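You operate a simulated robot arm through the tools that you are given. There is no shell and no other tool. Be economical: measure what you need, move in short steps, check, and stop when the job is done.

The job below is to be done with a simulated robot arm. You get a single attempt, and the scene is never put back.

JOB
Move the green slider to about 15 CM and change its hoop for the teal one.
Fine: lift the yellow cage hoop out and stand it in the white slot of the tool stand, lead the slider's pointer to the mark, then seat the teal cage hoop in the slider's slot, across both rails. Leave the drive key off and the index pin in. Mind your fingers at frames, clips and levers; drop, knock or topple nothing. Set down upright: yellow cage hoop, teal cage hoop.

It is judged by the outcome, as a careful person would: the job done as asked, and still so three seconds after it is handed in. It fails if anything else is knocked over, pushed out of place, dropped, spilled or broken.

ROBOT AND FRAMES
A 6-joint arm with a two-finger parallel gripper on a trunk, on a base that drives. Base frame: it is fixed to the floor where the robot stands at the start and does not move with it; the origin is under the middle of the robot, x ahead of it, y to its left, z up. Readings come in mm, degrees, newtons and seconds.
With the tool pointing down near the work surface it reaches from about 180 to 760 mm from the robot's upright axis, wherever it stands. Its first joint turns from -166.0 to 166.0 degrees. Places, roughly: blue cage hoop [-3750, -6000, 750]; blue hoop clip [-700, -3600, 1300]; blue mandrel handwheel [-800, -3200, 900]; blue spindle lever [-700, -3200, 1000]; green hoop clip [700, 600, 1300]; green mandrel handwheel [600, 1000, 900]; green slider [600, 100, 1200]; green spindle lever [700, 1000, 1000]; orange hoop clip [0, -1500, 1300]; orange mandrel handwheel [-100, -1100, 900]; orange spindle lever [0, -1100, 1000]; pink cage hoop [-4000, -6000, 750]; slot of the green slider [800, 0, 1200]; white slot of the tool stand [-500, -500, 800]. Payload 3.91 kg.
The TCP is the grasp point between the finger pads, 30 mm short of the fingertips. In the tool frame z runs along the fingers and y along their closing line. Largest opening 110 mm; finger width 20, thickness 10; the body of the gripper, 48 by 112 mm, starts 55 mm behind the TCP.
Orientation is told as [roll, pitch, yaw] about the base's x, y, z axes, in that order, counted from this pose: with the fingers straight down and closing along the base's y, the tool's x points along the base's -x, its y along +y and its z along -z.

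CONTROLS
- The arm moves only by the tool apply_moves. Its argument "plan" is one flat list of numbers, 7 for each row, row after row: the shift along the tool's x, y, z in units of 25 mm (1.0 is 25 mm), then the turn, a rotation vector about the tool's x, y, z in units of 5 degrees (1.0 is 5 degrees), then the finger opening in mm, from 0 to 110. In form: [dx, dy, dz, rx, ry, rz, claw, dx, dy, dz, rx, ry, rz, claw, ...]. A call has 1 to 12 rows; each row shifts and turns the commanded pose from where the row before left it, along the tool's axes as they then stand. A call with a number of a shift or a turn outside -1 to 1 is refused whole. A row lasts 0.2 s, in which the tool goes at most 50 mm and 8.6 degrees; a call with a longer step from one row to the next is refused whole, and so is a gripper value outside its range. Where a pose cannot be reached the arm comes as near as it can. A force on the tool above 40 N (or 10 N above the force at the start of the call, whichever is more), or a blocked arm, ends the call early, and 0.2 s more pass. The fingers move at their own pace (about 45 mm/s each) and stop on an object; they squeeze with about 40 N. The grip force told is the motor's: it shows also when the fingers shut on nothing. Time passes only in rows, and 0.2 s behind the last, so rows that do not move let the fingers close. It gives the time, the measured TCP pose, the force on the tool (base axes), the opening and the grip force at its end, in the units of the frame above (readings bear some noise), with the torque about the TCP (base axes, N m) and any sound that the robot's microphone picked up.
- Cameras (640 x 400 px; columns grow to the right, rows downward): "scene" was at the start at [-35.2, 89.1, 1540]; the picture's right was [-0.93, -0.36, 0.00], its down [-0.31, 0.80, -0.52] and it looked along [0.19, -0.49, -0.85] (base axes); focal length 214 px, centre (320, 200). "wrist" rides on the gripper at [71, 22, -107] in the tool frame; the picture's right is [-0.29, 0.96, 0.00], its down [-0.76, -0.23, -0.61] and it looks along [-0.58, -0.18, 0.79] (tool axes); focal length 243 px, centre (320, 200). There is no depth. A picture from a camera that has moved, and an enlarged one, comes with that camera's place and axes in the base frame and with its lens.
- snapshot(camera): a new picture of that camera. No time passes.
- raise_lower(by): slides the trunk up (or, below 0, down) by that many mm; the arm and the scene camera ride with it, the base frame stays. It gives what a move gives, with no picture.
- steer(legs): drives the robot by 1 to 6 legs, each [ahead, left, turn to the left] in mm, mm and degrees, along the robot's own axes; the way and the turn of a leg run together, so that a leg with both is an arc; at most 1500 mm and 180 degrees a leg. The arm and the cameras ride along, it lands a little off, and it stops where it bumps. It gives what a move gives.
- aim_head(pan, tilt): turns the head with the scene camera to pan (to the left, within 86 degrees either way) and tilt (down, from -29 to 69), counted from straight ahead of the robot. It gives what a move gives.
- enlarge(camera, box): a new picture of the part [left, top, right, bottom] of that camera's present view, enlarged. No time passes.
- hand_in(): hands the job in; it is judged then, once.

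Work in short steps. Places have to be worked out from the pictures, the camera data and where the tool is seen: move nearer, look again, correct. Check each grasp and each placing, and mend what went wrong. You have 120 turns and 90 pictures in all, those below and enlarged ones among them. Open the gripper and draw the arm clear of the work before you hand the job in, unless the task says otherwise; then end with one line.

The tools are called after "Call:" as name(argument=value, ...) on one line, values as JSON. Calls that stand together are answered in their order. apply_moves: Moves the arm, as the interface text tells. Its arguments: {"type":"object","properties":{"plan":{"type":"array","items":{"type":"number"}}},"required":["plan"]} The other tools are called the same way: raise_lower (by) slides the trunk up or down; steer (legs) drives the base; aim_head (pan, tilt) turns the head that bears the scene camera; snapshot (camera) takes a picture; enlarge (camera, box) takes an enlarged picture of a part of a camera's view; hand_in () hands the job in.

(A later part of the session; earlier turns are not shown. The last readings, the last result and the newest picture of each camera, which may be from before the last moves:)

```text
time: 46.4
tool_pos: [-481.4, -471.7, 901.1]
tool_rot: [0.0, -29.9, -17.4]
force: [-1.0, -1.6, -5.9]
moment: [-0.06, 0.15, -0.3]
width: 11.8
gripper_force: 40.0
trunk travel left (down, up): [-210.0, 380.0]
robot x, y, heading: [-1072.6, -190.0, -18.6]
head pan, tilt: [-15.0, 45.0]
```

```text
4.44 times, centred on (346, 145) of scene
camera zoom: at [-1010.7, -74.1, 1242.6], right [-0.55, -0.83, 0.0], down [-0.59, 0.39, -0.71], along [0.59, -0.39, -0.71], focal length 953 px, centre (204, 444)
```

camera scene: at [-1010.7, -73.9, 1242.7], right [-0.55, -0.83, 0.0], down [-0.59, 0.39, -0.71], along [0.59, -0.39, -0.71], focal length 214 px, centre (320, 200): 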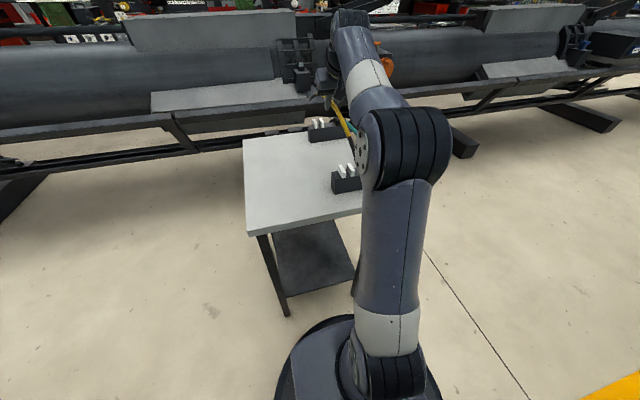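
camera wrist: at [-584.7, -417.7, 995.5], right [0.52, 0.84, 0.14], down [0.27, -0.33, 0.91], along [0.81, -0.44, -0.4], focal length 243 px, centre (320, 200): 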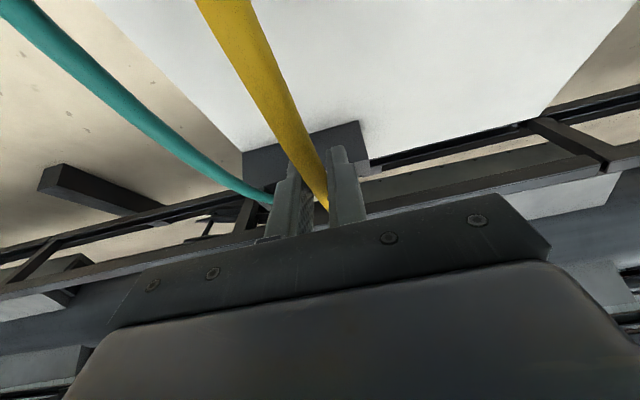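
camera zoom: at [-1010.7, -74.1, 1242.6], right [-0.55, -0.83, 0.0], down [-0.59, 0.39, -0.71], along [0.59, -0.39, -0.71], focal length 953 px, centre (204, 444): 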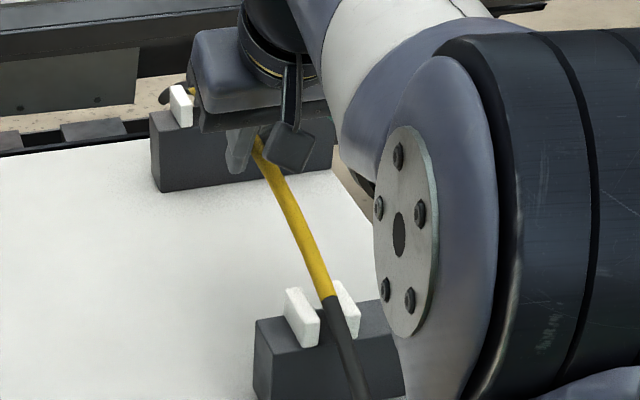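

Slight lateral contact at the far end pushing it toward -n (F_n≈-1.9 N, Mz≈-0.3), so the hoop is a bit too far +n there. I yaw by -1° and read the forces.

Call:
apply_moves(plan=[0, 0, 0, 0.1, 0, 0.173, 0])

```text
time: 46.8
tool_pos: [-481.8, -470.1, 900.9]
tool_rot: [0.1, -29.9, -18.3]
force: [-0.5, -0.3, -4.9]
moment: [0.02, 0.0, -0.04]
width: 11.8
gripper_force: 39.8
trunk travel left (down, up): [-210.0, 380.0]
robot x, y, heading: [-1072.0, -190.6, -18.5]
head pan, tilt: [-15.0, 45.0]
```

Contact relieved. I lower further in 5 mm steps, watching force.

Call:
apply_moves(plan=[0.1, 0, 0.173, 0, 0, 0, 0, 0.1, 0, 0.173, 0, 0, 0, 0])

Call:
enlarge(camera="scene", box=[310, 100, 382, 190])

```text
time: 47.4
tool_pos: [-480.9, -471.6, 891.6]
tool_rot: [0.0, -29.9, -18.3]
force: [-0.2, -0.5, -5.3]
moment: [0.0, -0.01, 0.02]
width: 11.7
gripper_force: 39.8
trunk travel left (down, up): [-210.0, 380.0]
robot x, y, heading: [-1069.9, -195.7, -18.6]
head pan, tilt: [-15.0, 45.0]
```

```text
4.44 times, centred on (346, 145) of scene
camera zoom: at [-1010.7, -73.9, 1242.6], right [-0.55, -0.83, 0.0], down [-0.59, 0.39, -0.71], along [0.59, -0.39, -0.71], focal length 953 px, centre (204, 444)
```

zoom: 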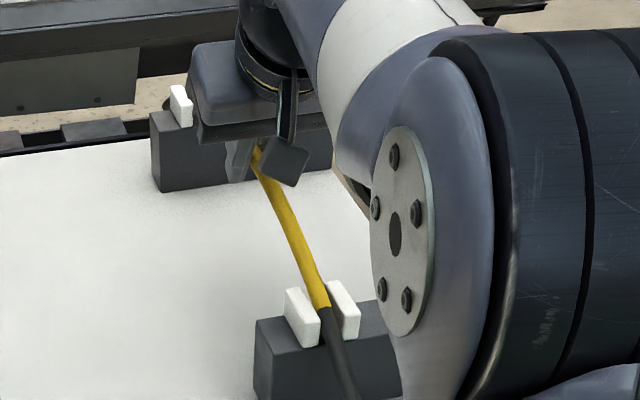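

Near end is nicely between the tabs. Continue lowering gently.

Call:
apply_moves(plan=[0.08, 0, 0.139, 0, 0, 0, 0, 0.08, 0, 0.139, 0, 0, 0, 0])

```text
time: 48.0
tool_pos: [-480.2, -470.7, 886.9]
tool_rot: [0.0, -30.6, -18.3]
force: [3.8, -2.4, 17.0]
moment: [0.23, 0.77, -0.08]
width: 12.1
gripper_force: 40.1
trunk travel left (down, up): [-210.0, 380.0]
robot x, y, heading: [-1072.0, -193.8, -18.7]
head pan, tilt: [-15.0, 45.0]
```

Contact of ~22 N, shared by both ends. I check visually whether both ends are seated.

Call:
enlarge(camera="scene", box=[310, 100, 382, 190])

Call:
enlarge(camera="wrist", box=[220, 70, 400, 220])

```text
4.44 times, centred on (346, 145) of scene
camera zoom: at [-1011.7, -73.5, 1243.1], right [-0.55, -0.83, 0.0], down [-0.59, 0.39, -0.71], along [0.59, -0.39, -0.71], focal length 953 px, centre (204, 444)
```

zoom: 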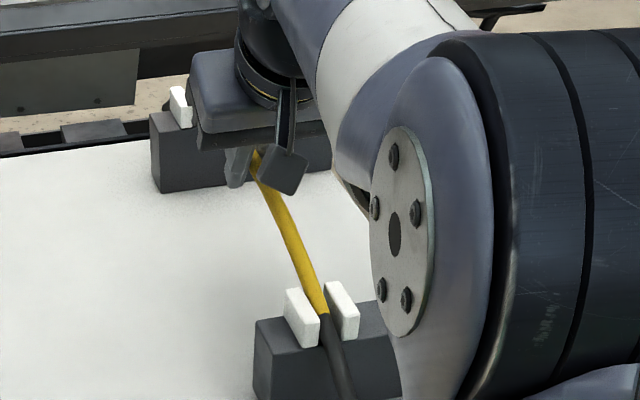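

```text
2.67 times, centred on (310, 145) of wrist
camera zoom: at [-584.2, -415.2, 944.4], right [0.54, 0.83, 0.15], down [0.26, -0.33, 0.91], along [0.8, -0.45, -0.39], focal length 647 px, centre (347, 347)
```

zoom: 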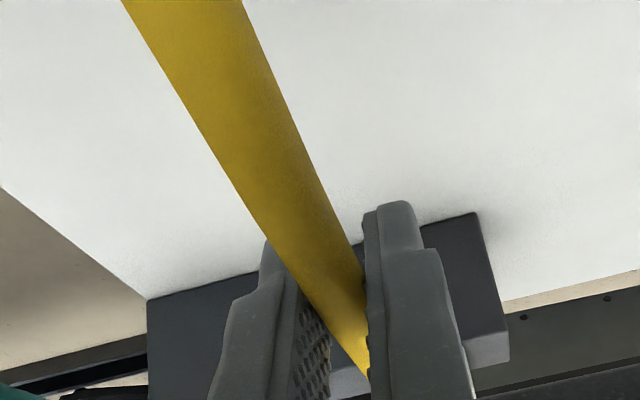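

Both ends appear seated (far end was touching inside the tab flanks, load shared). I ease off 1.5 mm and open slightly.

Call:
apply_moves(plan=[-0.03, 0, -0.05, 0, 0, 0, 0, 0, 0, 0, 0, 0, 0, 16, 0, 0, 0, 0, 0, 0, 20, 0, 0, 0, 0, 0, 0, 30, 0, 0, 0, 0, 0, 0, 30])

Call:
enlarge(camera="wrist", box=[220, 70, 400, 220])

Call:
enlarge(camera="scene", box=[310, 100, 382, 190])

```text
time: 49.2
tool_pos: [-481.6, -470.0, 884.9]
tool_rot: [0.0, -30.1, -18.3]
force: [0.0, -1.0, 0.3]
moment: [0.03, 0.0, 0.01]
width: 29.9
gripper_force: 0.1
trunk travel left (down, up): [-210.0, 380.0]
robot x, y, heading: [-1071.4, -195.7, -18.2]
head pan, tilt: [-15.0, 45.0]
```

```text
2.67 times, centred on (310, 145) of wrist
camera zoom: at [-584.3, -414.9, 942.9], right [0.54, 0.83, 0.14], down [0.26, -0.33, 0.91], along [0.8, -0.45, -0.4], focal length 647 px, centre (347, 347)
```

zoom: 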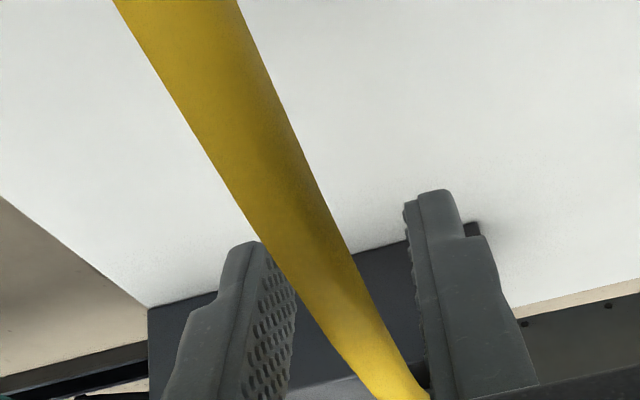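

```text
4.44 times, centred on (346, 145) of scene
camera zoom: at [-1011.1, -73.8, 1242.6], right [-0.55, -0.83, 0.0], down [-0.59, 0.39, -0.71], along [0.59, -0.39, -0.71], focal length 953 px, centre (204, 444)
```

zoom: 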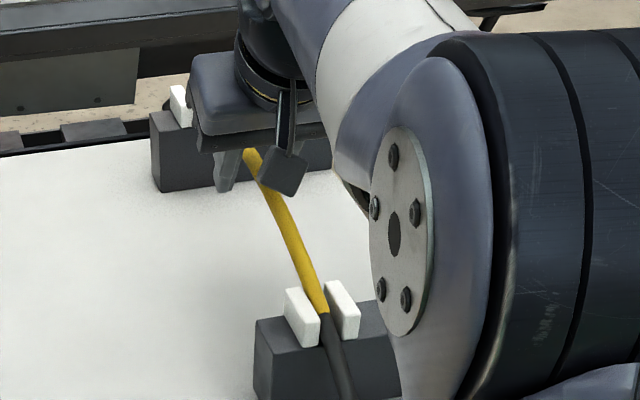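

The hoop stays put on release. I open a bit more and raise straight up 110 mm, then inspect.

Call:
apply_moves(plan=[0, 0, 0, 0, 0, 0, 60, 0, 0, 0, 0, 0, 0, 60, -0.3, 0, -0.52, 0, 0, 0, 60, -0.45, 0, -0.78, 0, 0, 0, 60, -0.45, 0, -0.78, 0, 0, 0, 60, -0.5, 0, -0.866, 0, 0, 0, 60, -0.5, 0, -0.866, 0, 0, 0, 60])

Call:
enlarge(camera="scene", box=[300, 90, 390, 190])

Call:
snapshot(camera="wrist")

```text
time: 50.8
tool_pos: [-481.2, -471.3, 993.9]
tool_rot: [0.0, -29.9, -18.3]
force: [-0.1, 0.3, 0.2]
moment: [0.01, -0.01, -0.01]
width: 59.8
gripper_force: 0.1
trunk travel left (down, up): [-210.0, 380.0]
robot x, y, heading: [-1073.3, -189.3, -18.5]
head pan, tilt: [-15.0, 45.0]
```

```text
4.00 times, centred on (345, 140) of scene
camera zoom: at [-1011.0, -73.8, 1242.6], right [-0.55, -0.83, 0.0], down [-0.59, 0.39, -0.71], along [0.59, -0.39, -0.71], focal length 858 px, centre (220, 440)
```

zoom: 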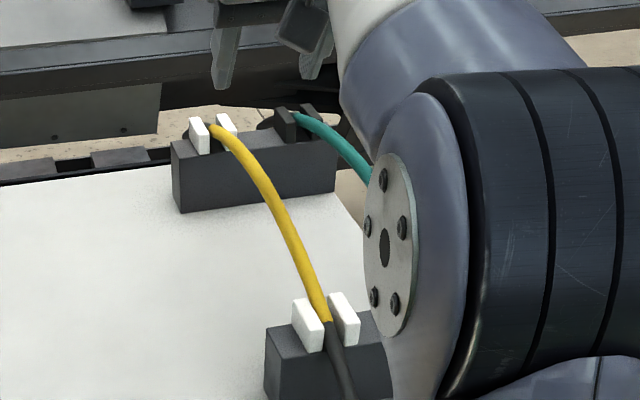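

```text
41 pictures are left
camera wrist: at [-584.2, -415.8, 1051.6], right [0.54, 0.83, 0.14], down [0.26, -0.33, 0.91], along [0.8, -0.45, -0.4], focal length 243 px, centre (320, 200)
```

wrist: 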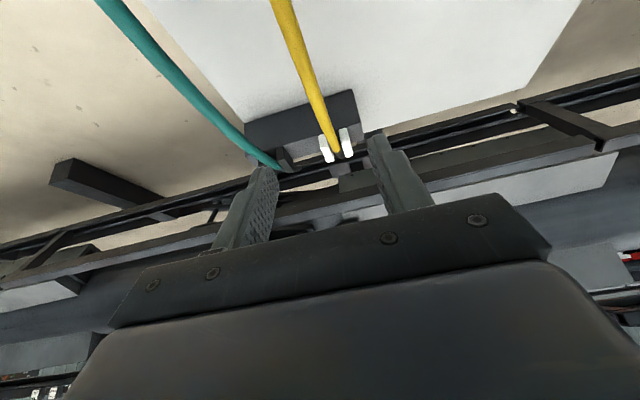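

Yellow is seated in both white slots. Now raise the trunk and drive back to the slider (stopping a bit short) to move it.

Call:
raise_lower(by=380)

Call:
steer(legs=[[0, 819, 0], [850, 0, 0], [0, 0, 1.0]])

Call:
aim_head(pan=0, tilt=30)

Call:
snapshot(camera="scene")

Call:
snapshot(camera="wrist")

```text
time: 54.5
tool_pos: [-480.8, -472.7, 1374.0]
tool_rot: [0.1, -30.1, -18.4]
force: [0.2, 0.4, 0.5]
moment: [0.02, 0.04, 0.0]
width: 60.2
gripper_force: 0.0
trunk travel left (down, up): [-590.0, 0.0]
robot x, y, heading: [-1073.1, -193.8, -18.6]
head pan, tilt: [-15.0, 45.0]
```

```text
time: 63.4
tool_pos: [598.1, 43.5, 1374.2]
tool_rot: [0.0, -30.0, -17.1]
force: [0.4, -0.6, 0.2]
moment: [0.02, 0.0, -0.02]
width: 60.1
gripper_force: 0.0
trunk travel left (down, up): [-590.0, 0.0]
robot x, y, heading: [4.6, 309.0, -17.8]
head pan, tilt: [-15.0, 45.0]
```

```text
time: 64.1
tool_pos: [597.1, 42.6, 1374.2]
tool_rot: [0.0, -30.0, -17.2]
force: [0.3, -1.0, 0.6]
moment: [0.0, 0.01, 0.01]
width: 60.0
gripper_force: 0.1
trunk travel left (down, up): [-590.0, 0.0]
robot x, y, heading: [3.0, 314.1, -17.3]
head pan, tilt: [0.0, 30.0]
```

```text
40 pictures are left
camera scene: at [77.8, 446.6, 1645.2], right [-0.3, -0.95, 0.0], down [-0.48, 0.15, -0.87], along [0.83, -0.26, -0.5], focal length 214 px, centre (320, 200)
```

scene: 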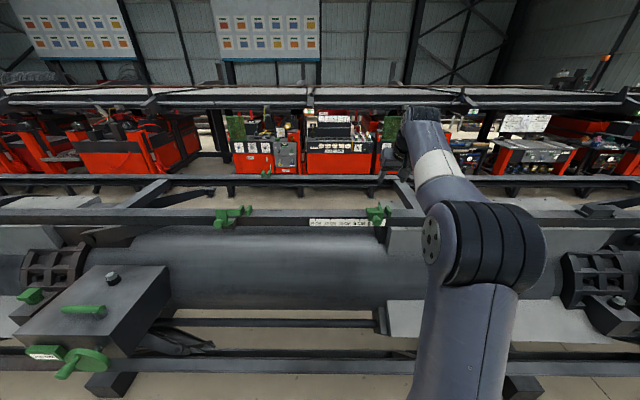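

```text
39 pictures are left
camera wrist: at [493.1, 96.1, 1431.5], right [0.52, 0.84, 0.14], down [0.27, -0.33, 0.91], along [0.81, -0.44, -0.4], focal length 243 px, centre (320, 200)
```

wrist: 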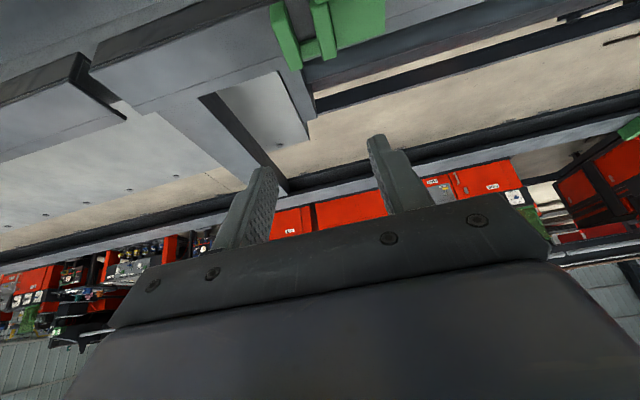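

I straighten the tool and draw back to view the slider and scale through the wrist camera.

Call:
apply_moves(plan=[0, 0, 0, 0, 1, 0, 60, 0, 0, 0, 0, 1, 0, 60, 0, 0, 0, 0, 1, 0, 60, 0, 0, 0, 0, 1, 0, 60, 0, 0, 0, 0, 1, 0, 60, 0, 0, 0, 0, 1, 0, 60, 1, 0.4, 0, 0, 0, 0, 60, 1, 0.4, 0, 0, 0, 0, 60, 1, 0.4, 0, 0, 0, 0, 60, 1, 0.4, 0, 0, 0, 0, 60])

Call:
enlarge(camera="wrist", box=[160, 20, 480, 220])

Call:
enlarge(camera="scene", box=[295, 185, 425, 265])

```text
time: 66.3
tool_pos: [516.1, 108.5, 1346.7]
tool_rot: [0.0, -10.5, -17.2]
force: [-0.2, 0.0, -0.4]
moment: [-0.01, -0.02, -0.03]
width: 60.1
gripper_force: 0.1
out of reach, approached as far as the arm can: row 4, 5, 6
trunk travel left (down, up): [-590.0, 0.0]
robot x, y, heading: [3.4, 307.7, -17.4]
head pan, tilt: [0.0, 30.0]
```

```text
2.00 times, centred on (320, 120) of wrist
camera zoom: at [436.2, 155.6, 1439.5], right [0.56, 0.83, 0.05], down [0.54, -0.41, 0.74], along [0.63, -0.38, -0.67], focal length 485 px, centre (320, 360)
```

zoom: 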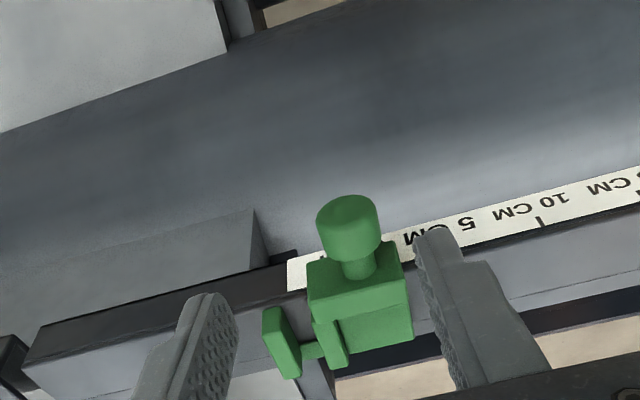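

```text
4.92 times, centred on (360, 225) of scene
camera zoom: at [77.2, 447.1, 1645.3], right [-0.3, -0.95, 0.0], down [-0.48, 0.15, -0.87], along [0.83, -0.26, -0.5], focal length 1056 px, centre (123, 77)
```

zoom: 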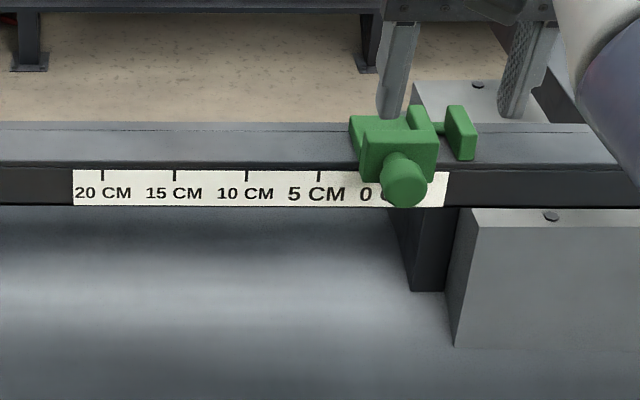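

Ticks give 0 CM at n≈264.6 and 15 CM at n≈414.5 with the slider's knob/body centred on 0; knob centre ≈ (p 493, n 267, z 1250). I straighten the tool and come down to just above/around the knob.

Call:
apply_moves(plan=[0, 0, 0, 0, 1, 0, 60, 0, 0, 0, 0, 1, 0, 60, -0.6, 0.2, 0, 0, 0, 0, 60, -0.56, 0.21, 0, 0, 0, 0, 60, 0, 0, 0.7, 0, 0, 0, 60, 0, 0, 0.7, 0, 0, 0, 60])

Call:
enlarge(camera="wrist", box=[160, 50, 480, 250])

Call:
enlarge(camera="scene", box=[320, 180, 420, 245])

```text
time: 67.7
tool_pos: [548.9, 109.1, 1313.0]
tool_rot: [-0.1, -0.6, -17.3]
force: [-0.2, 0.1, 0.8]
moment: [0.02, 0.0, 0.0]
width: 59.9
gripper_force: 0.0
trunk travel left (down, up): [-590.0, 0.0]
robot x, y, heading: [-2.0, 310.4, -17.6]
head pan, tilt: [0.0, 30.0]
```

```text
2.00 times, centred on (320, 150) of wrist
camera zoom: at [485.8, 150.6, 1419.9], right [0.56, 0.83, 0.0], down [0.65, -0.44, 0.62], along [0.51, -0.34, -0.79], focal length 485 px, centre (320, 300)
```

zoom: 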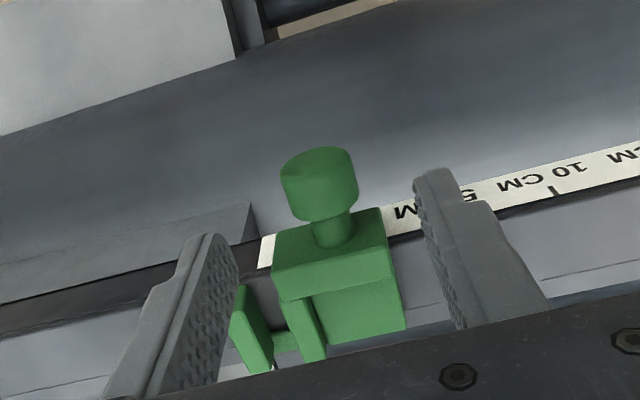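

```text
6.15 times, centred on (370, 212) of scene
camera zoom: at [77.7, 446.7, 1645.3], right [-0.3, -0.95, 0.0], down [-0.48, 0.15, -0.87], along [0.83, -0.26, -0.5], focal length 1320 px, centre (12, 123)
```

zoom: 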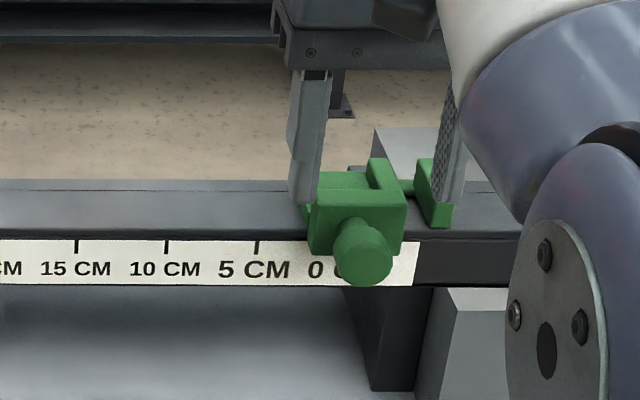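

Knob remains centred at n≈267, p≈490, z≈1254, right below the tool. I descend 60 mm around it and close.

Call:
apply_moves(plan=[0, 0, 0.8, 0, 0, 0, 60, 0, 0, 0.8, 0, 0, 0, 60, 0, 0, 0.8, 0, 0, 0, 60])

Call:
enlarge(camera="scene", box=[320, 180, 420, 245])

```text
time: 68.5
tool_pos: [550.1, 108.0, 1253.1]
tool_rot: [0.0, -0.6, -17.2]
force: [-0.8, 0.3, 0.5]
moment: [0.0, 0.0, 0.01]
width: 60.1
gripper_force: 0.1
trunk travel left (down, up): [-590.0, 0.0]
robot x, y, heading: [4.3, 311.9, -17.4]
head pan, tilt: [0.0, 30.0]
```

```text
6.15 times, centred on (370, 212) of scene
camera zoom: at [77.9, 446.7, 1645.3], right [-0.3, -0.95, 0.0], down [-0.48, 0.15, -0.87], along [0.83, -0.26, -0.5], focal length 1320 px, centre (12, 123)
```

zoom: 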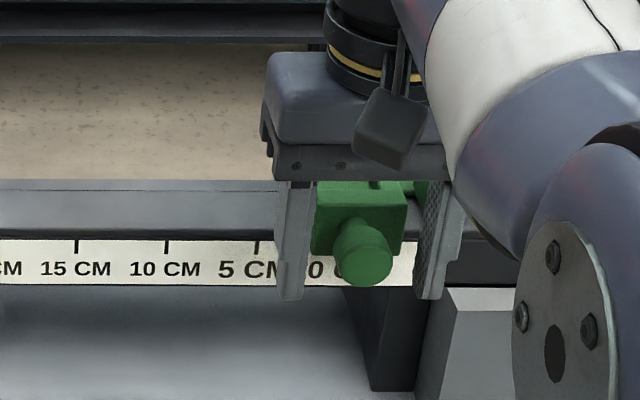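

Fingers straddle the knob properly. Closing.

Call:
apply_moves(plan=[0, 0, 0, 0, 0, 0, 40, 0, 0, 0, 0, 0, 0, 30, 0, 0, 0, 0, 0, 0, 20, 0, 0, 0, 0, 0, 0, 10, 0, 0, 0, 0, 0, 0, 10])

```text
time: 69.7
tool_pos: [548.1, 107.4, 1253.7]
tool_rot: [-0.1, -0.5, -17.3]
force: [-1.3, -3.0, -1.6]
moment: [-0.09, -0.06, -0.06]
width: 27.1
gripper_force: 45.3
trunk travel left (down, up): [-590.0, 0.0]
robot x, y, heading: [1.7, 307.3, -17.4]
head pan, tilt: [0.0, 30.0]
```

Knob gripped (27 mm). I try sliding 20 mm along the rail and check forces.

Call:
apply_moves(plan=[0, 0.2, 0, 0, 0, 0, 10, 0, 0.2, 0, 0, 0, 0, 10, 0, 0.2, 0, 0, 0, 0, 10, 0, 0.2, 0, 0, 0, 0, 10])

Call:
enlarge(camera="scene", box=[320, 180, 420, 245])

```text
time: 70.7
tool_pos: [555.2, 126.3, 1254.2]
tool_rot: [-0.1, -0.7, -17.3]
force: [-0.8, -5.1, 4.7]
moment: [0.1, 0.73, -0.07]
width: 27.0
gripper_force: 44.8
trunk travel left (down, up): [-590.0, 0.0]
robot x, y, heading: [1.0, 308.6, -17.5]
head pan, tilt: [0.0, 30.0]
```

```text
6.15 times, centred on (370, 212) of scene
camera zoom: at [77.4, 446.1, 1645.4], right [-0.3, -0.95, 0.0], down [-0.48, 0.15, -0.87], along [0.83, -0.26, -0.5], focal length 1320 px, centre (12, 123)
```

zoom: 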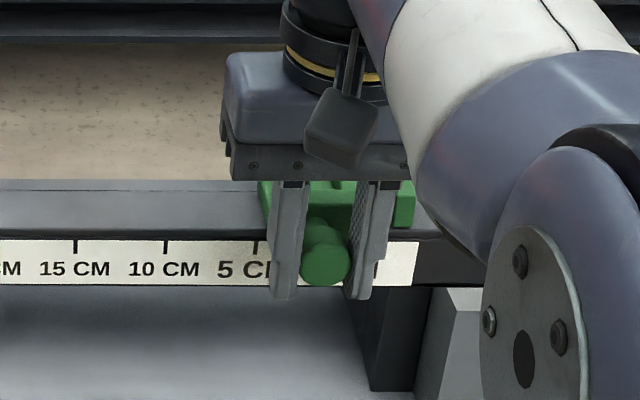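

It slides with ~5 N friction. I continue 110 mm.

Call:
apply_moves(plan=[0, 0.4, 0, 0, 0, 0, 10, 0, 0.4, 0, 0, 0, 0, 10, 0, 0.4, 0, 0, 0, 0, 10, 0, 0.4, 0, 0, 0, 0, 10, 0, 0.4, 0, 0, 0, 0, 10, 0, 0.4, 0, 0, 0, 0, 10, 0, 0.4, 0, 0, 0, 0, 10, 0, 0.4, 0, 0, 0, 0, 10, 0, 0.4, 0, 0, 0, 0, 10, 0, 0.4, 0, 0, 0, 0, 10, 0, 0.4, 0, 0, 0, 0, 10])

Call:
enlarge(camera="scene", box=[300, 180, 400, 245])

```text
time: 73.1
tool_pos: [590.0, 232.6, 1253.6]
tool_rot: [0.0, -0.7, -17.3]
force: [15.7, -8.8, 11.6]
moment: [-0.09, 0.56, -0.12]
width: 27.1
gripper_force: 45.0
trunk travel left (down, up): [-590.0, 0.0]
robot x, y, heading: [2.1, 312.0, -17.7]
head pan, tilt: [0.0, 30.0]
```

```text
6.15 times, centred on (350, 212) of scene
camera zoom: at [79.7, 445.3, 1645.5], right [-0.3, -0.95, 0.0], down [-0.48, 0.15, -0.87], along [0.83, -0.26, -0.5], focal length 1320 px, centre (135, 123)
```

zoom: 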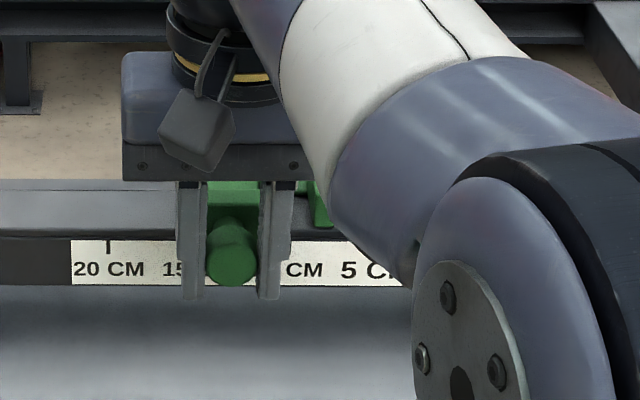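

Moved 131 mm; a side force shows the rail drifts slightly to +p, so I ease 2 mm that way and move the remaining ~18.5 mm.

Call:
apply_moves(plan=[-0.08, 0, 0, 0, 0, 0, 10, -0.01, 0.37, 0, 0, 0, 0, 10, -0.01, 0.37, 0, 0, 0, 0, 10])

Call:
enlarge(camera="scene", box=[300, 180, 400, 245])

```text
time: 73.9
tool_pos: [594.9, 250.2, 1253.7]
tool_rot: [0.0, -0.5, -17.2]
force: [2.5, -4.5, 12.5]
moment: [-0.09, 0.33, -0.01]
width: 27.2
gripper_force: 45.3
trunk travel left (down, up): [-590.0, 0.0]
robot x, y, heading: [3.2, 307.0, -17.5]
head pan, tilt: [0.0, 30.0]
```

```text
6.15 times, centred on (350, 212) of scene
camera zoom: at [77.1, 446.1, 1645.5], right [-0.3, -0.95, 0.0], down [-0.48, 0.15, -0.87], along [0.83, -0.26, -0.5], focal length 1320 px, centre (135, 123)
```

zoom: 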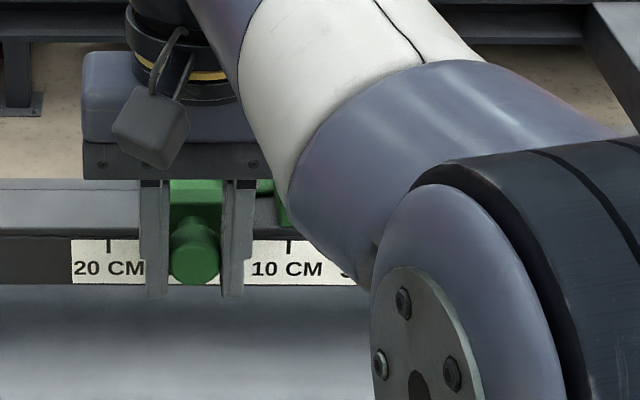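

Knob now appears near the 15 mark (maybe 4–5 mm past). I release, rise, and inspect the pointer.

Call:
apply_moves(plan=[0, 0, 0, 0, 0, 0, 34, 0, 0, 0, 0, 0, 0, 50, 0, 0, 0, 0, 0, 0, 60, 0, 0, -1, 0, 0, 0, 60, 0, 0, -1, 0, 0, 0, 60, 0.4, 0, -1, 0, 0, 0, 60, 1, 0.3, -1, 0, 0, 0, 60])

Call:
enlarge(camera="scene", box=[300, 185, 380, 235])

Call:
enlarge(camera="wrist", box=[200, 60, 440, 210])

```text
time: 75.5
tool_pos: [563.1, 269.4, 1352.8]
tool_rot: [-0.1, -0.6, -17.3]
force: [0.1, -0.6, -0.8]
moment: [-0.03, 0.0, -0.01]
width: 60.2
gripper_force: 0.0
trunk travel left (down, up): [-590.0, 0.0]
robot x, y, heading: [5.9, 310.8, -17.8]
head pan, tilt: [0.0, 30.0]
```

```text
8.00 times, centred on (340, 210) of scene
camera zoom: at [77.3, 446.9, 1645.2], right [-0.3, -0.95, 0.0], down [-0.48, 0.15, -0.87], along [0.83, -0.26, -0.5], focal length 1716 px, centre (160, 120)
```

zoom: 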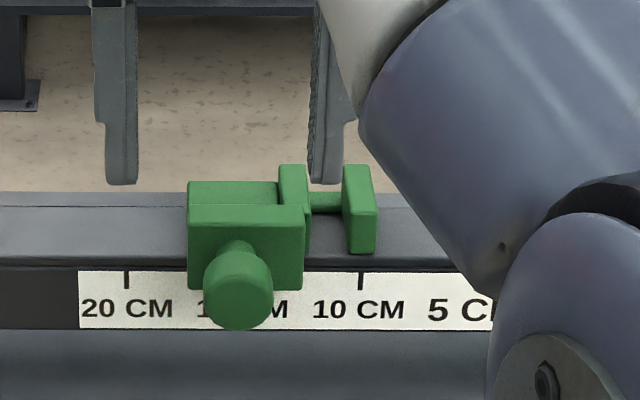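

```text
2.67 times, centred on (320, 135) of wrist
camera zoom: at [499.9, 311.0, 1459.8], right [0.56, 0.83, 0.0], down [0.65, -0.44, 0.62], along [0.51, -0.34, -0.79], focal length 647 px, centre (320, 373)
```

zoom: 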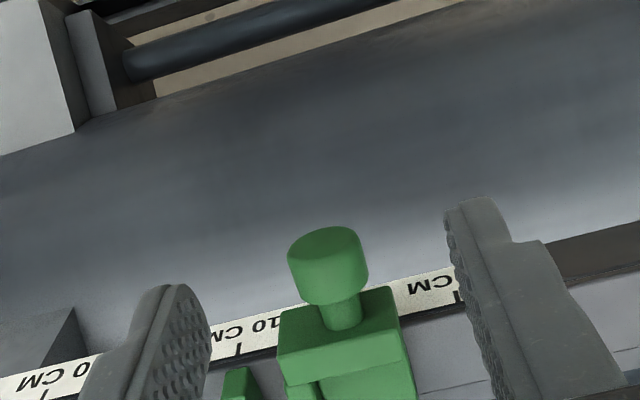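

The body centre, stem and knob agree with the 15 CM tick within ~2 mm. Now I drive back to the stand for the teal hoop, with the arm held high.

Call:
steer(legs=[[-863, 0, 0], [0, -1020, 0], [0, 0, -0.8]])

Call:
aim_head(pan=-10, tilt=45)

```text
time: 85.2
tool_pos: [-548.3, -443.5, 1351.4]
tool_rot: [-0.1, -0.6, -17.0]
force: [0.6, -0.8, -0.6]
moment: [-0.01, -0.02, 0.02]
width: 60.1
gripper_force: 0.1
trunk travel left (down, up): [-590.0, 0.0]
robot x, y, heading: [-1104.2, -404.5, -17.3]
head pan, tilt: [0.0, 30.0]
```

```text
time: 86.0
tool_pos: [-548.7, -442.6, 1353.8]
tool_rot: [-0.1, -0.6, -17.0]
force: [-0.1, -0.2, 0.0]
moment: [0.0, 0.01, -0.02]
width: 59.9
gripper_force: 0.1
trunk travel left (down, up): [-590.0, 0.0]
robot x, y, heading: [-1105.8, -403.9, -17.4]
head pan, tilt: [-10.0, 45.0]
```

I pitch the tool 30° again, move above the teal hoop's estimated centre, then lower the trunk part-way and look.

Call:
apply_moves(plan=[0, 0, 0, 0, -1, 0, 60, 0, 0, 0, 0, -1, 0, 60, 0, 0, 0, 0, -1, 0, 60, 0, 0, 0, 0, -1, 0, 60, 0, 0, 0, 0, -1, 0, 60, 0, 0, 0, 0, -0.9, 0, 60, -0.672, -0.98, 0.388, 0, 0, 0, 60, -0.672, -0.98, 0.388, 0, 0, 0, 60, -0.672, -0.98, 0.388, 0, 0, 0, 60, -0.672, -0.98, 0.388, 0, 0, 0, 60, 0, 0, 0, 0.13, 0, 0.225, 60])

Call:
raise_lower(by=-360)

Call:
snapshot(camera="scene")

Call:
snapshot(camera="wrist")

```text
time: 88.4
tool_pos: [-502.9, -559.7, 1353.8]
tool_rot: [-0.1, -30.1, -18.2]
force: [0.3, -1.2, -0.4]
moment: [0.02, 0.05, 0.01]
width: 59.9
gripper_force: 0.1
trunk travel left (down, up): [-590.0, 0.0]
robot x, y, heading: [-1108.6, -407.2, -17.3]
head pan, tilt: [-10.0, 45.0]
```

```text
time: 91.9
tool_pos: [-503.2, -559.5, 992.6]
tool_rot: [-0.1, -30.1, -18.3]
force: [0.1, 0.0, -0.9]
moment: [-0.02, -0.04, -0.02]
width: 60.0
gripper_force: 0.0
trunk travel left (down, up): [-230.0, 360.0]
robot x, y, heading: [-1111.3, -404.2, -17.3]
head pan, tilt: [-10.0, 45.0]
```

```text
28 pictures are left
camera scene: at [-1048.9, -277.5, 1262.7], right [-0.46, -0.89, 0.0], down [-0.63, 0.32, -0.71], along [0.63, -0.32, -0.71], focal length 214 px, centre (320, 200)
```

scene: 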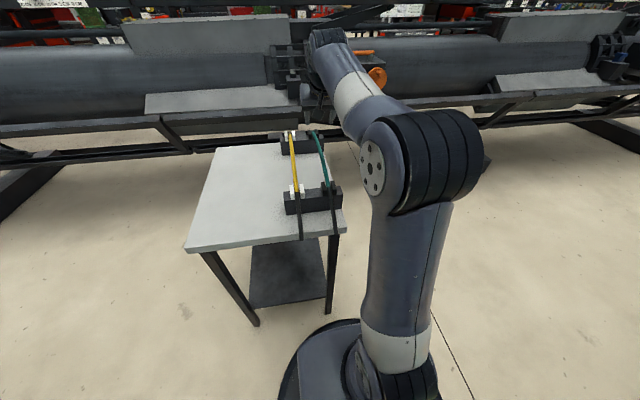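

```text
27 pictures are left
camera wrist: at [-606.3, -503.2, 1050.1], right [0.54, 0.83, 0.14], down [0.26, -0.33, 0.91], along [0.8, -0.45, -0.4], focal length 243 px, centre (320, 200)
```

wrist: 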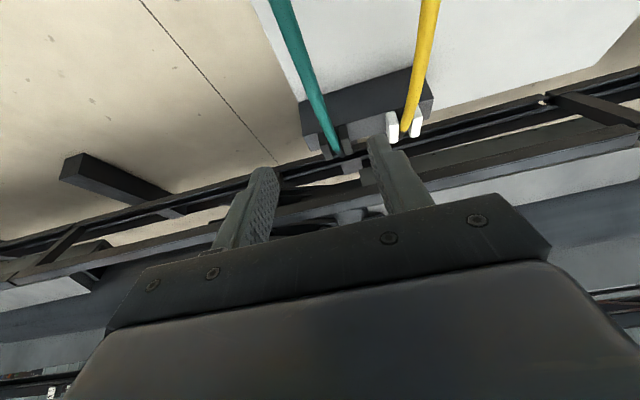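

The teal hoop appears in nearly the same relative position as the yellow did after release, just ~2.5 mm toward -n. I shift and descend to grasp height, then partially close.

Call:
apply_moves(plan=[0, -0.1, 0, 0, 0, 0, 60, 0.428, 0, 0.741, 0, 0, 0, 60, 0.428, 0, 0.741, 0, 0, 0, 60, 0.428, 0, 0.741, 0, 0, 0, 60, 0.428, 0, 0.741, 0, 0, 0, 60, 0.4, 0, 0.7, 0, 0, 0, 60, 0, 0, 0, 0, 0, 0, 40, 0, 0, 0, 0, 0, 0, 32])

Call:
enlarge(camera="wrist", box=[220, 70, 400, 220])

```text
time: 93.7
tool_pos: [-504.1, -562.3, 888.9]
tool_rot: [-0.1, -30.0, -18.4]
force: [-0.7, -1.2, 0.2]
moment: [0.02, 0.02, -0.04]
width: 31.9
gripper_force: 0.1
trunk travel left (down, up): [-230.0, 360.0]
robot x, y, heading: [-1110.2, -404.4, -17.2]
head pan, tilt: [-10.0, 45.0]
```

```text
2.67 times, centred on (310, 145) of wrist
camera zoom: at [-607.2, -505.8, 945.5], right [0.54, 0.83, 0.14], down [0.26, -0.33, 0.91], along [0.8, -0.45, -0.4], focal length 647 px, centre (347, 347)
```

zoom: 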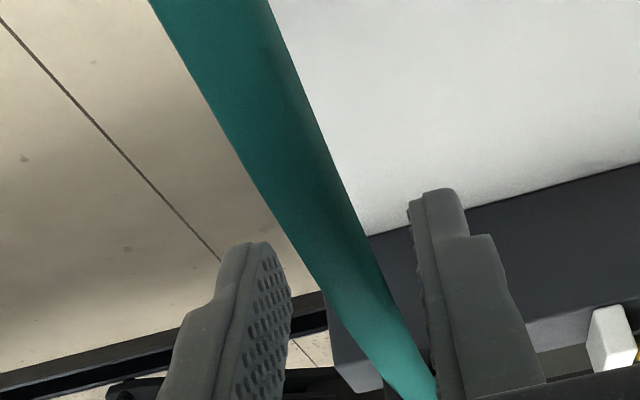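

The hoop is slightly to the +n side between the pads; I shift 2 mm and close.

Call:
apply_moves(plan=[0, 0.08, 0, 0, 0, 0, 28, 0, 0, 0, 0, 0, 0, 20, 0, 0, 0, 0, 0, 0, 14, 0, 0, 0, 0, 0, 0, 0, 0, 0, 0, 0, 0, 0, 0])

```text
time: 94.9
tool_pos: [-503.7, -558.5, 888.2]
tool_rot: [-0.2, -30.1, -18.2]
force: [0.2, 0.6, -0.1]
moment: [-0.02, -0.08, 0.16]
width: 11.6
gripper_force: 39.6
trunk travel left (down, up): [-230.0, 360.0]
robot x, y, heading: [-1107.1, -403.2, -17.4]
head pan, tilt: [-10.0, 45.0]
```

Gripped at 11.6 mm. Lift 10 mm first then 60 more.

Call:
apply_moves(plan=[-0.2, 0, -0.346, 0, 0, 0, 0, -0.2, 0, -0.346, 0, 0, 0, 0, -0.2, 0, -0.346, 0, 0, 0, 0, -0.2, 0, -0.346, 0, 0, 0, 0, -0.3, 0, -0.52, 0, 0, 0, 0, -0.3, 0, -0.52, 0, 0, 0, 0, -0.3, 0, -0.52, 0, 0, 0, 0])

Call:
snapshot(camera="scene")

```text
time: 96.5
tool_pos: [-502.5, -559.3, 970.3]
tool_rot: [-0.1, -29.9, -18.3]
force: [0.2, -0.4, -5.6]
moment: [0.02, -0.02, 0.0]
width: 11.8
gripper_force: 40.2
trunk travel left (down, up): [-230.0, 360.0]
robot x, y, heading: [-1108.4, -404.9, -17.4]
head pan, tilt: [-10.0, 45.0]
```

```text
25 pictures are left
camera scene: at [-1048.5, -277.6, 1262.6], right [-0.46, -0.89, 0.0], down [-0.63, 0.32, -0.71], along [0.63, -0.32, -0.71], focal length 214 px, centre (320, 200)
```

scene: 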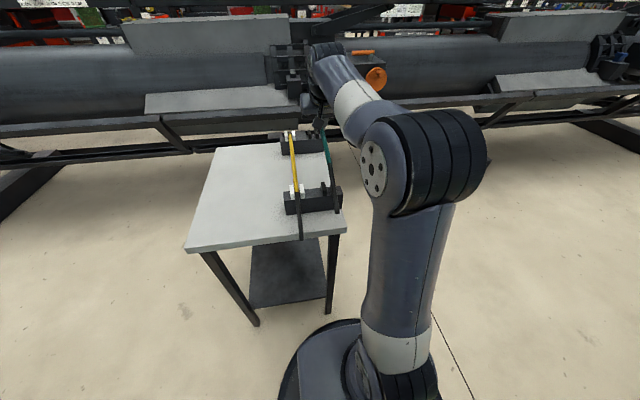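

Teal is held and balanced. I raise the trunk and arm, then strafe left and drive forward most of the way.

Call:
raise_lower(by=360)

Call:
apply_moves(plan=[-0.4, 0, -0.693, 0, 0, 0, 0, -0.4, 0, -0.693, 0, 0, 0, 0, -0.4, 0, -0.693, 0, 0, 0, 0])

Call:
steer(legs=[[0, 987, 0], [700, 0, 0]])

Call:
aim_head(pan=0, tilt=30)

Call:
snapshot(camera="scene")

```text
time: 100.0
tool_pos: [-502.3, -559.9, 1330.5]
tool_rot: [-0.1, -29.9, -18.1]
force: [0.6, 0.2, -4.9]
moment: [0.01, 0.04, 0.0]
width: 11.8
gripper_force: 40.4
trunk travel left (down, up): [-590.0, 0.0]
robot x, y, heading: [-1110.0, -403.2, -17.2]
head pan, tilt: [-10.0, 45.0]
```

```text
time: 100.8
tool_pos: [-504.5, -559.9, 1391.6]
tool_rot: [-0.1, -30.1, -18.4]
force: [-0.4, 0.3, -5.4]
moment: [-0.01, 0.02, -0.01]
width: 11.8
gripper_force: 40.0
trunk travel left (down, up): [-590.0, 0.0]
robot x, y, heading: [-1108.5, -404.0, -17.3]
head pan, tilt: [-10.0, 45.0]
```

```text
time: 109.3
tool_pos: [448.6, 178.4, 1391.6]
tool_rot: [-0.1, -29.9, -18.1]
force: [0.0, 0.1, -5.9]
moment: [-0.02, 0.0, 0.01]
width: 11.5
gripper_force: 40.1
trunk travel left (down, up): [-590.0, 0.0]
robot x, y, heading: [-159.9, 332.9, -17.3]
head pan, tilt: [-10.0, 45.0]
```

```text
time: 110.1
tool_pos: [449.8, 179.2, 1391.1]
tool_rot: [-0.1, -30.0, -18.1]
force: [0.4, 0.3, -5.5]
moment: [0.0, -0.02, -0.02]
width: 11.6
gripper_force: 40.3
trunk travel left (down, up): [-590.0, 0.0]
robot x, y, heading: [-159.5, 330.7, -17.2]
head pan, tilt: [0.0, 30.0]
```

```text
24 pictures are left
camera scene: at [-82.7, 468.6, 1645.2], right [-0.3, -0.96, 0.0], down [-0.48, 0.15, -0.87], along [0.83, -0.26, -0.5], focal length 214 px, centre (320, 200)
```

scene: 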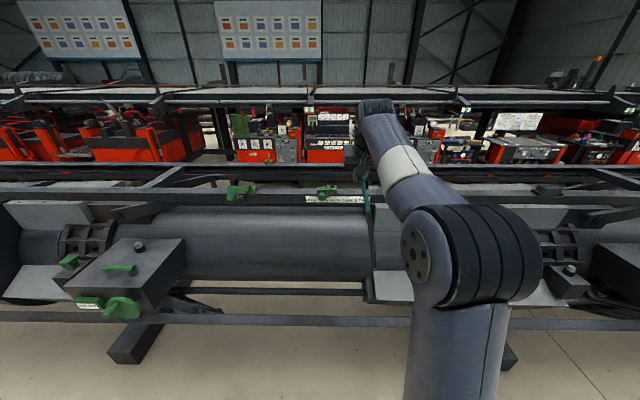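

Positioned correctly, hoop about 70 mm to the right of the slot plane. I drive forward 320.

Call:
steer(legs=[[320, 0, 0]])

Call:
enlarge(camera="scene", box=[270, 150, 430, 280])

```text
time: 112.2
tool_pos: [759.4, 82.7, 1390.1]
tool_rot: [-0.1, -30.1, -18.1]
force: [-0.1, 0.2, -6.2]
moment: [0.02, -0.01, -0.02]
width: 12.0
gripper_force: 39.7
trunk travel left (down, up): [-590.0, 0.0]
robot x, y, heading: [149.4, 233.7, -17.2]
head pan, tilt: [0.0, 30.0]
```

```text
3.08 times, centred on (350, 215) of scene
camera zoom: at [227.0, 373.3, 1645.2], right [-0.29, -0.96, 0.0], down [-0.48, 0.15, -0.87], along [0.83, -0.25, -0.5], focal length 660 px, centre (228, 154)
```

zoom: 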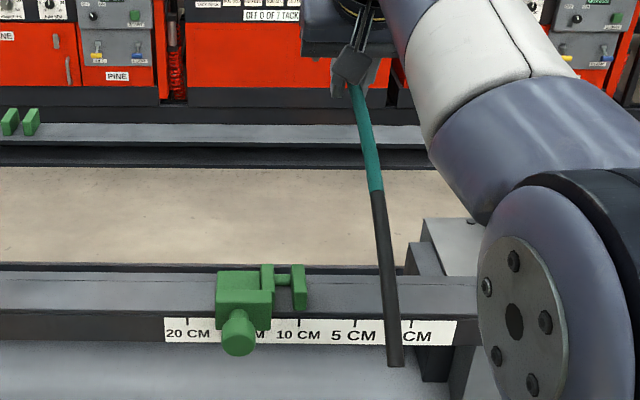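

Now I shift the hoop 67 mm along the rail to above the slot and 17 mm forward, still high.

Call:
apply_moves(plan=[-0.194, 0.896, 0.112, 0, 0, 0, 0, -0.194, 0.896, 0.112, 0, 0, 0, 0, -0.194, 0.896, 0.112, 0, 0, 0, 0])

Call:
enlarge(camera="scene", box=[290, 160, 390, 260])

Call:
snapshot(camera="wrist")

```text
time: 113.0
tool_pos: [794.9, 142.8, 1389.4]
tool_rot: [0.0, -29.9, -18.0]
force: [1.4, 0.0, -4.6]
moment: [0.0, 0.03, 0.02]
width: 11.9
gripper_force: 39.9
trunk travel left (down, up): [-590.0, 0.0]
robot x, y, heading: [151.0, 235.7, -17.1]
head pan, tilt: [0.0, 30.0]
```

```text
4.00 times, centred on (340, 210) of scene
camera zoom: at [226.6, 373.8, 1645.2], right [-0.29, -0.96, 0.0], down [-0.48, 0.15, -0.87], along [0.83, -0.25, -0.5], focal length 858 px, centre (240, 160)
```

zoom: 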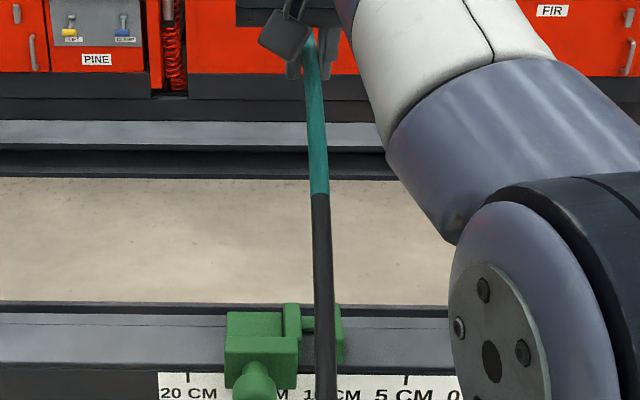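

```text
21 pictures are left
camera wrist: at [691.3, 198.5, 1447.0], right [0.54, 0.83, 0.14], down [0.27, -0.33, 0.91], along [0.8, -0.45, -0.4], focal length 243 px, centre (320, 200)
```

wrist: 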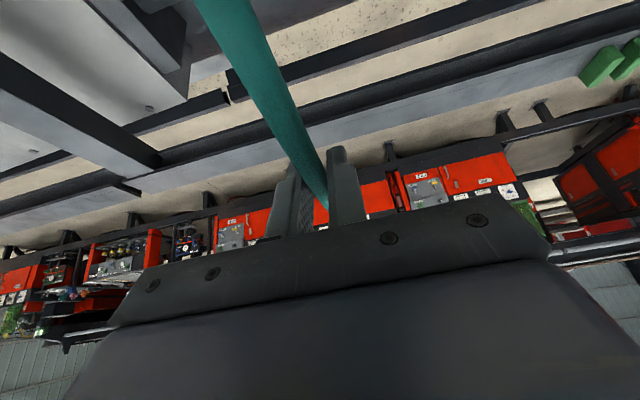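

Hoop and slot agree within ~2 mm laterally. I lower 70 mm and re-check.

Call:
apply_moves(plan=[0.467, 0, 0.808, 0, 0, 0, 0, 0.467, 0, 0.808, 0, 0, 0, 0, 0.467, 0, 0.808, 0, 0, 0, 0])

Call:
enlarge(camera="scene", box=[315, 205, 375, 265])

```text
time: 113.8
tool_pos: [794.0, 141.7, 1320.1]
tool_rot: [-0.1, -30.1, -18.0]
force: [0.0, 0.6, -5.5]
moment: [0.01, 0.02, -0.01]
width: 11.8
gripper_force: 40.0
trunk travel left (down, up): [-590.0, 0.0]
robot x, y, heading: [152.3, 235.5, -17.1]
head pan, tilt: [0.0, 30.0]
```

```text
6.67 times, centred on (345, 235) of scene
camera zoom: at [226.4, 373.5, 1645.2], right [-0.29, -0.96, 0.0], down [-0.48, 0.15, -0.87], along [0.83, -0.25, -0.5], focal length 1430 px, centre (153, -33)
```

zoom: 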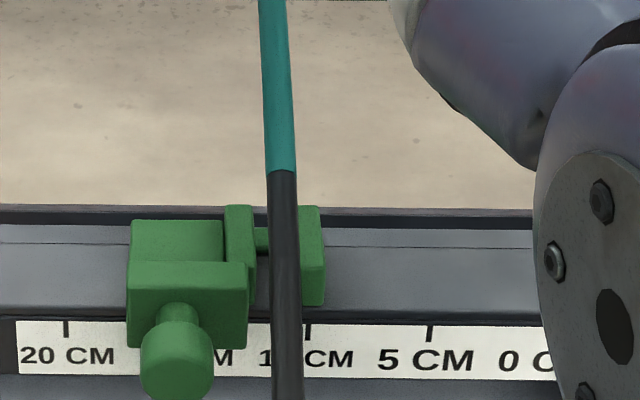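

Clearance in the slot is tight (~14 mm gap for a 12 mm hoop), so I zoom further on the tabs.

Call:
enlarge(camera="scene", box=[324, 229, 352, 253])

```text
16.00 times, centred on (338, 241) of scene
camera zoom: at [226.4, 373.5, 1645.2], right [-0.29, -0.96, 0.0], down [-0.48, 0.15, -0.87], along [0.83, -0.25, -0.5], focal length 3432 px, centre (32, -456)
```

zoom: 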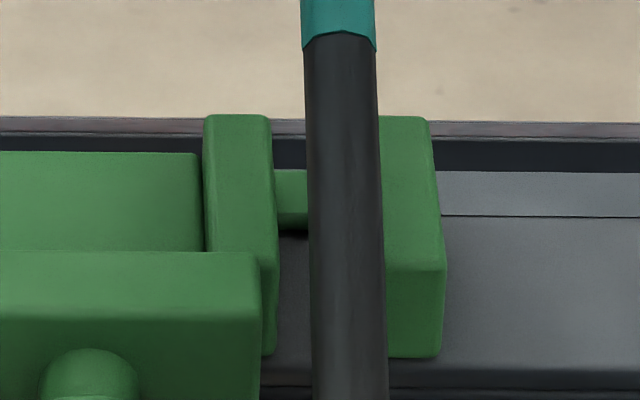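

The gap is ~16 mm and the hoop is within ~1 mm of its centre. I lower 25 mm and check forces and view.

Call:
apply_moves(plan=[0.25, 0.02, 0.433, 0, 0, 0, 0, 0.25, 0, 0.433, 0, 0, 0, 0])

Call:
enlarge(camera="scene", box=[324, 229, 352, 253])

```text
time: 114.5
tool_pos: [795.5, 141.8, 1295.1]
tool_rot: [-0.1, -30.0, -18.2]
force: [0.0, 0.3, -5.2]
moment: [-0.01, -0.01, 0.03]
width: 11.8
gripper_force: 40.3
trunk travel left (down, up): [-590.0, 0.0]
robot x, y, heading: [148.9, 235.1, -17.3]
head pan, tilt: [0.0, 30.0]
```

```text
16.00 times, centred on (338, 241) of scene
camera zoom: at [226.5, 373.5, 1645.2], right [-0.29, -0.96, 0.0], down [-0.48, 0.15, -0.87], along [0.83, -0.25, -0.5], focal length 3432 px, centre (32, -456)
```

zoom: 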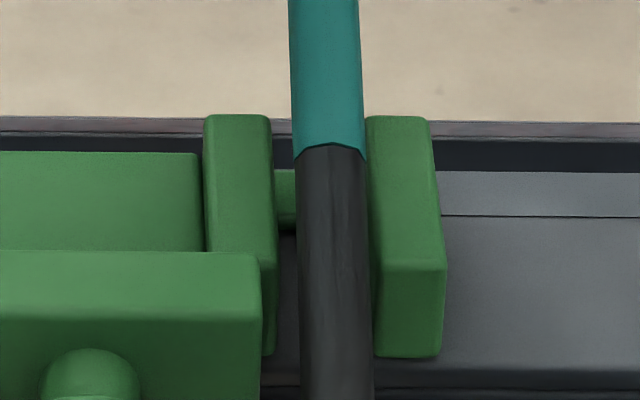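

Well aligned. I lower 12 mm more in small steps.

Call:
apply_moves(plan=[0.08, 0.015, 0.139, 0, 0, 0, 0, 0.08, 0, 0.139, 0, 0, 0, 0, 0.08, 0, 0.139, 0, 0, 0, 0])

Call:
enlarge(camera="scene", box=[324, 229, 352, 253])

```text
time: 115.2
tool_pos: [796.4, 141.5, 1283.6]
tool_rot: [-0.1, -30.0, -18.1]
force: [0.0, 0.6, -5.1]
moment: [-0.03, 0.0, -0.03]
width: 11.9
gripper_force: 40.0
trunk travel left (down, up): [-590.0, 0.0]
robot x, y, heading: [152.5, 236.4, -17.0]
head pan, tilt: [0.0, 30.0]
```

```text
16.00 times, centred on (338, 241) of scene
camera zoom: at [226.4, 373.5, 1645.2], right [-0.29, -0.96, 0.0], down [-0.48, 0.15, -0.87], along [0.83, -0.25, -0.5], focal length 3432 px, centre (32, -456)
```

zoom: 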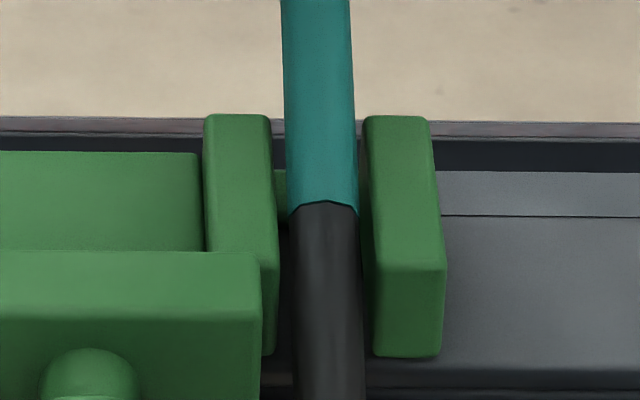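

Centred in the slot. I lower in 2 mm steps until contact.

Call:
apply_moves(plan=[0.04, 0, 0.069, 0, 0, 0, 0, 0.04, 0, 0.069, 0, 0, 0, 0, 0.04, 0, 0.069, 0, 0, 0, 0])

```text
time: 116.0
tool_pos: [795.9, 142.8, 1280.1]
tool_rot: [-0.1, -30.1, -18.0]
force: [0.5, -0.7, -3.1]
moment: [-0.18, -0.36, -0.04]
width: 11.8
gripper_force: 40.1
trunk travel left (down, up): [-590.0, 0.0]
robot x, y, heading: [151.3, 235.5, -17.3]
head pan, tilt: [0.0, 30.0]
```

The far end has touched the far rail first. Continue down for the near end.

Call:
apply_moves(plan=[0.04, 0, 0.069, 0, 0, 0, 0])

```text
time: 116.5
tool_pos: [795.7, 143.5, 1278.8]
tool_rot: [0.0, -30.2, -18.1]
force: [2.1, -0.9, 3.5]
moment: [-0.37, -0.99, -0.04]
width: 11.8
gripper_force: 39.8
trunk travel left (down, up): [-590.0, 0.0]
robot x, y, heading: [149.3, 237.5, -17.0]
head pan, tilt: [0.0, 30.0]
```

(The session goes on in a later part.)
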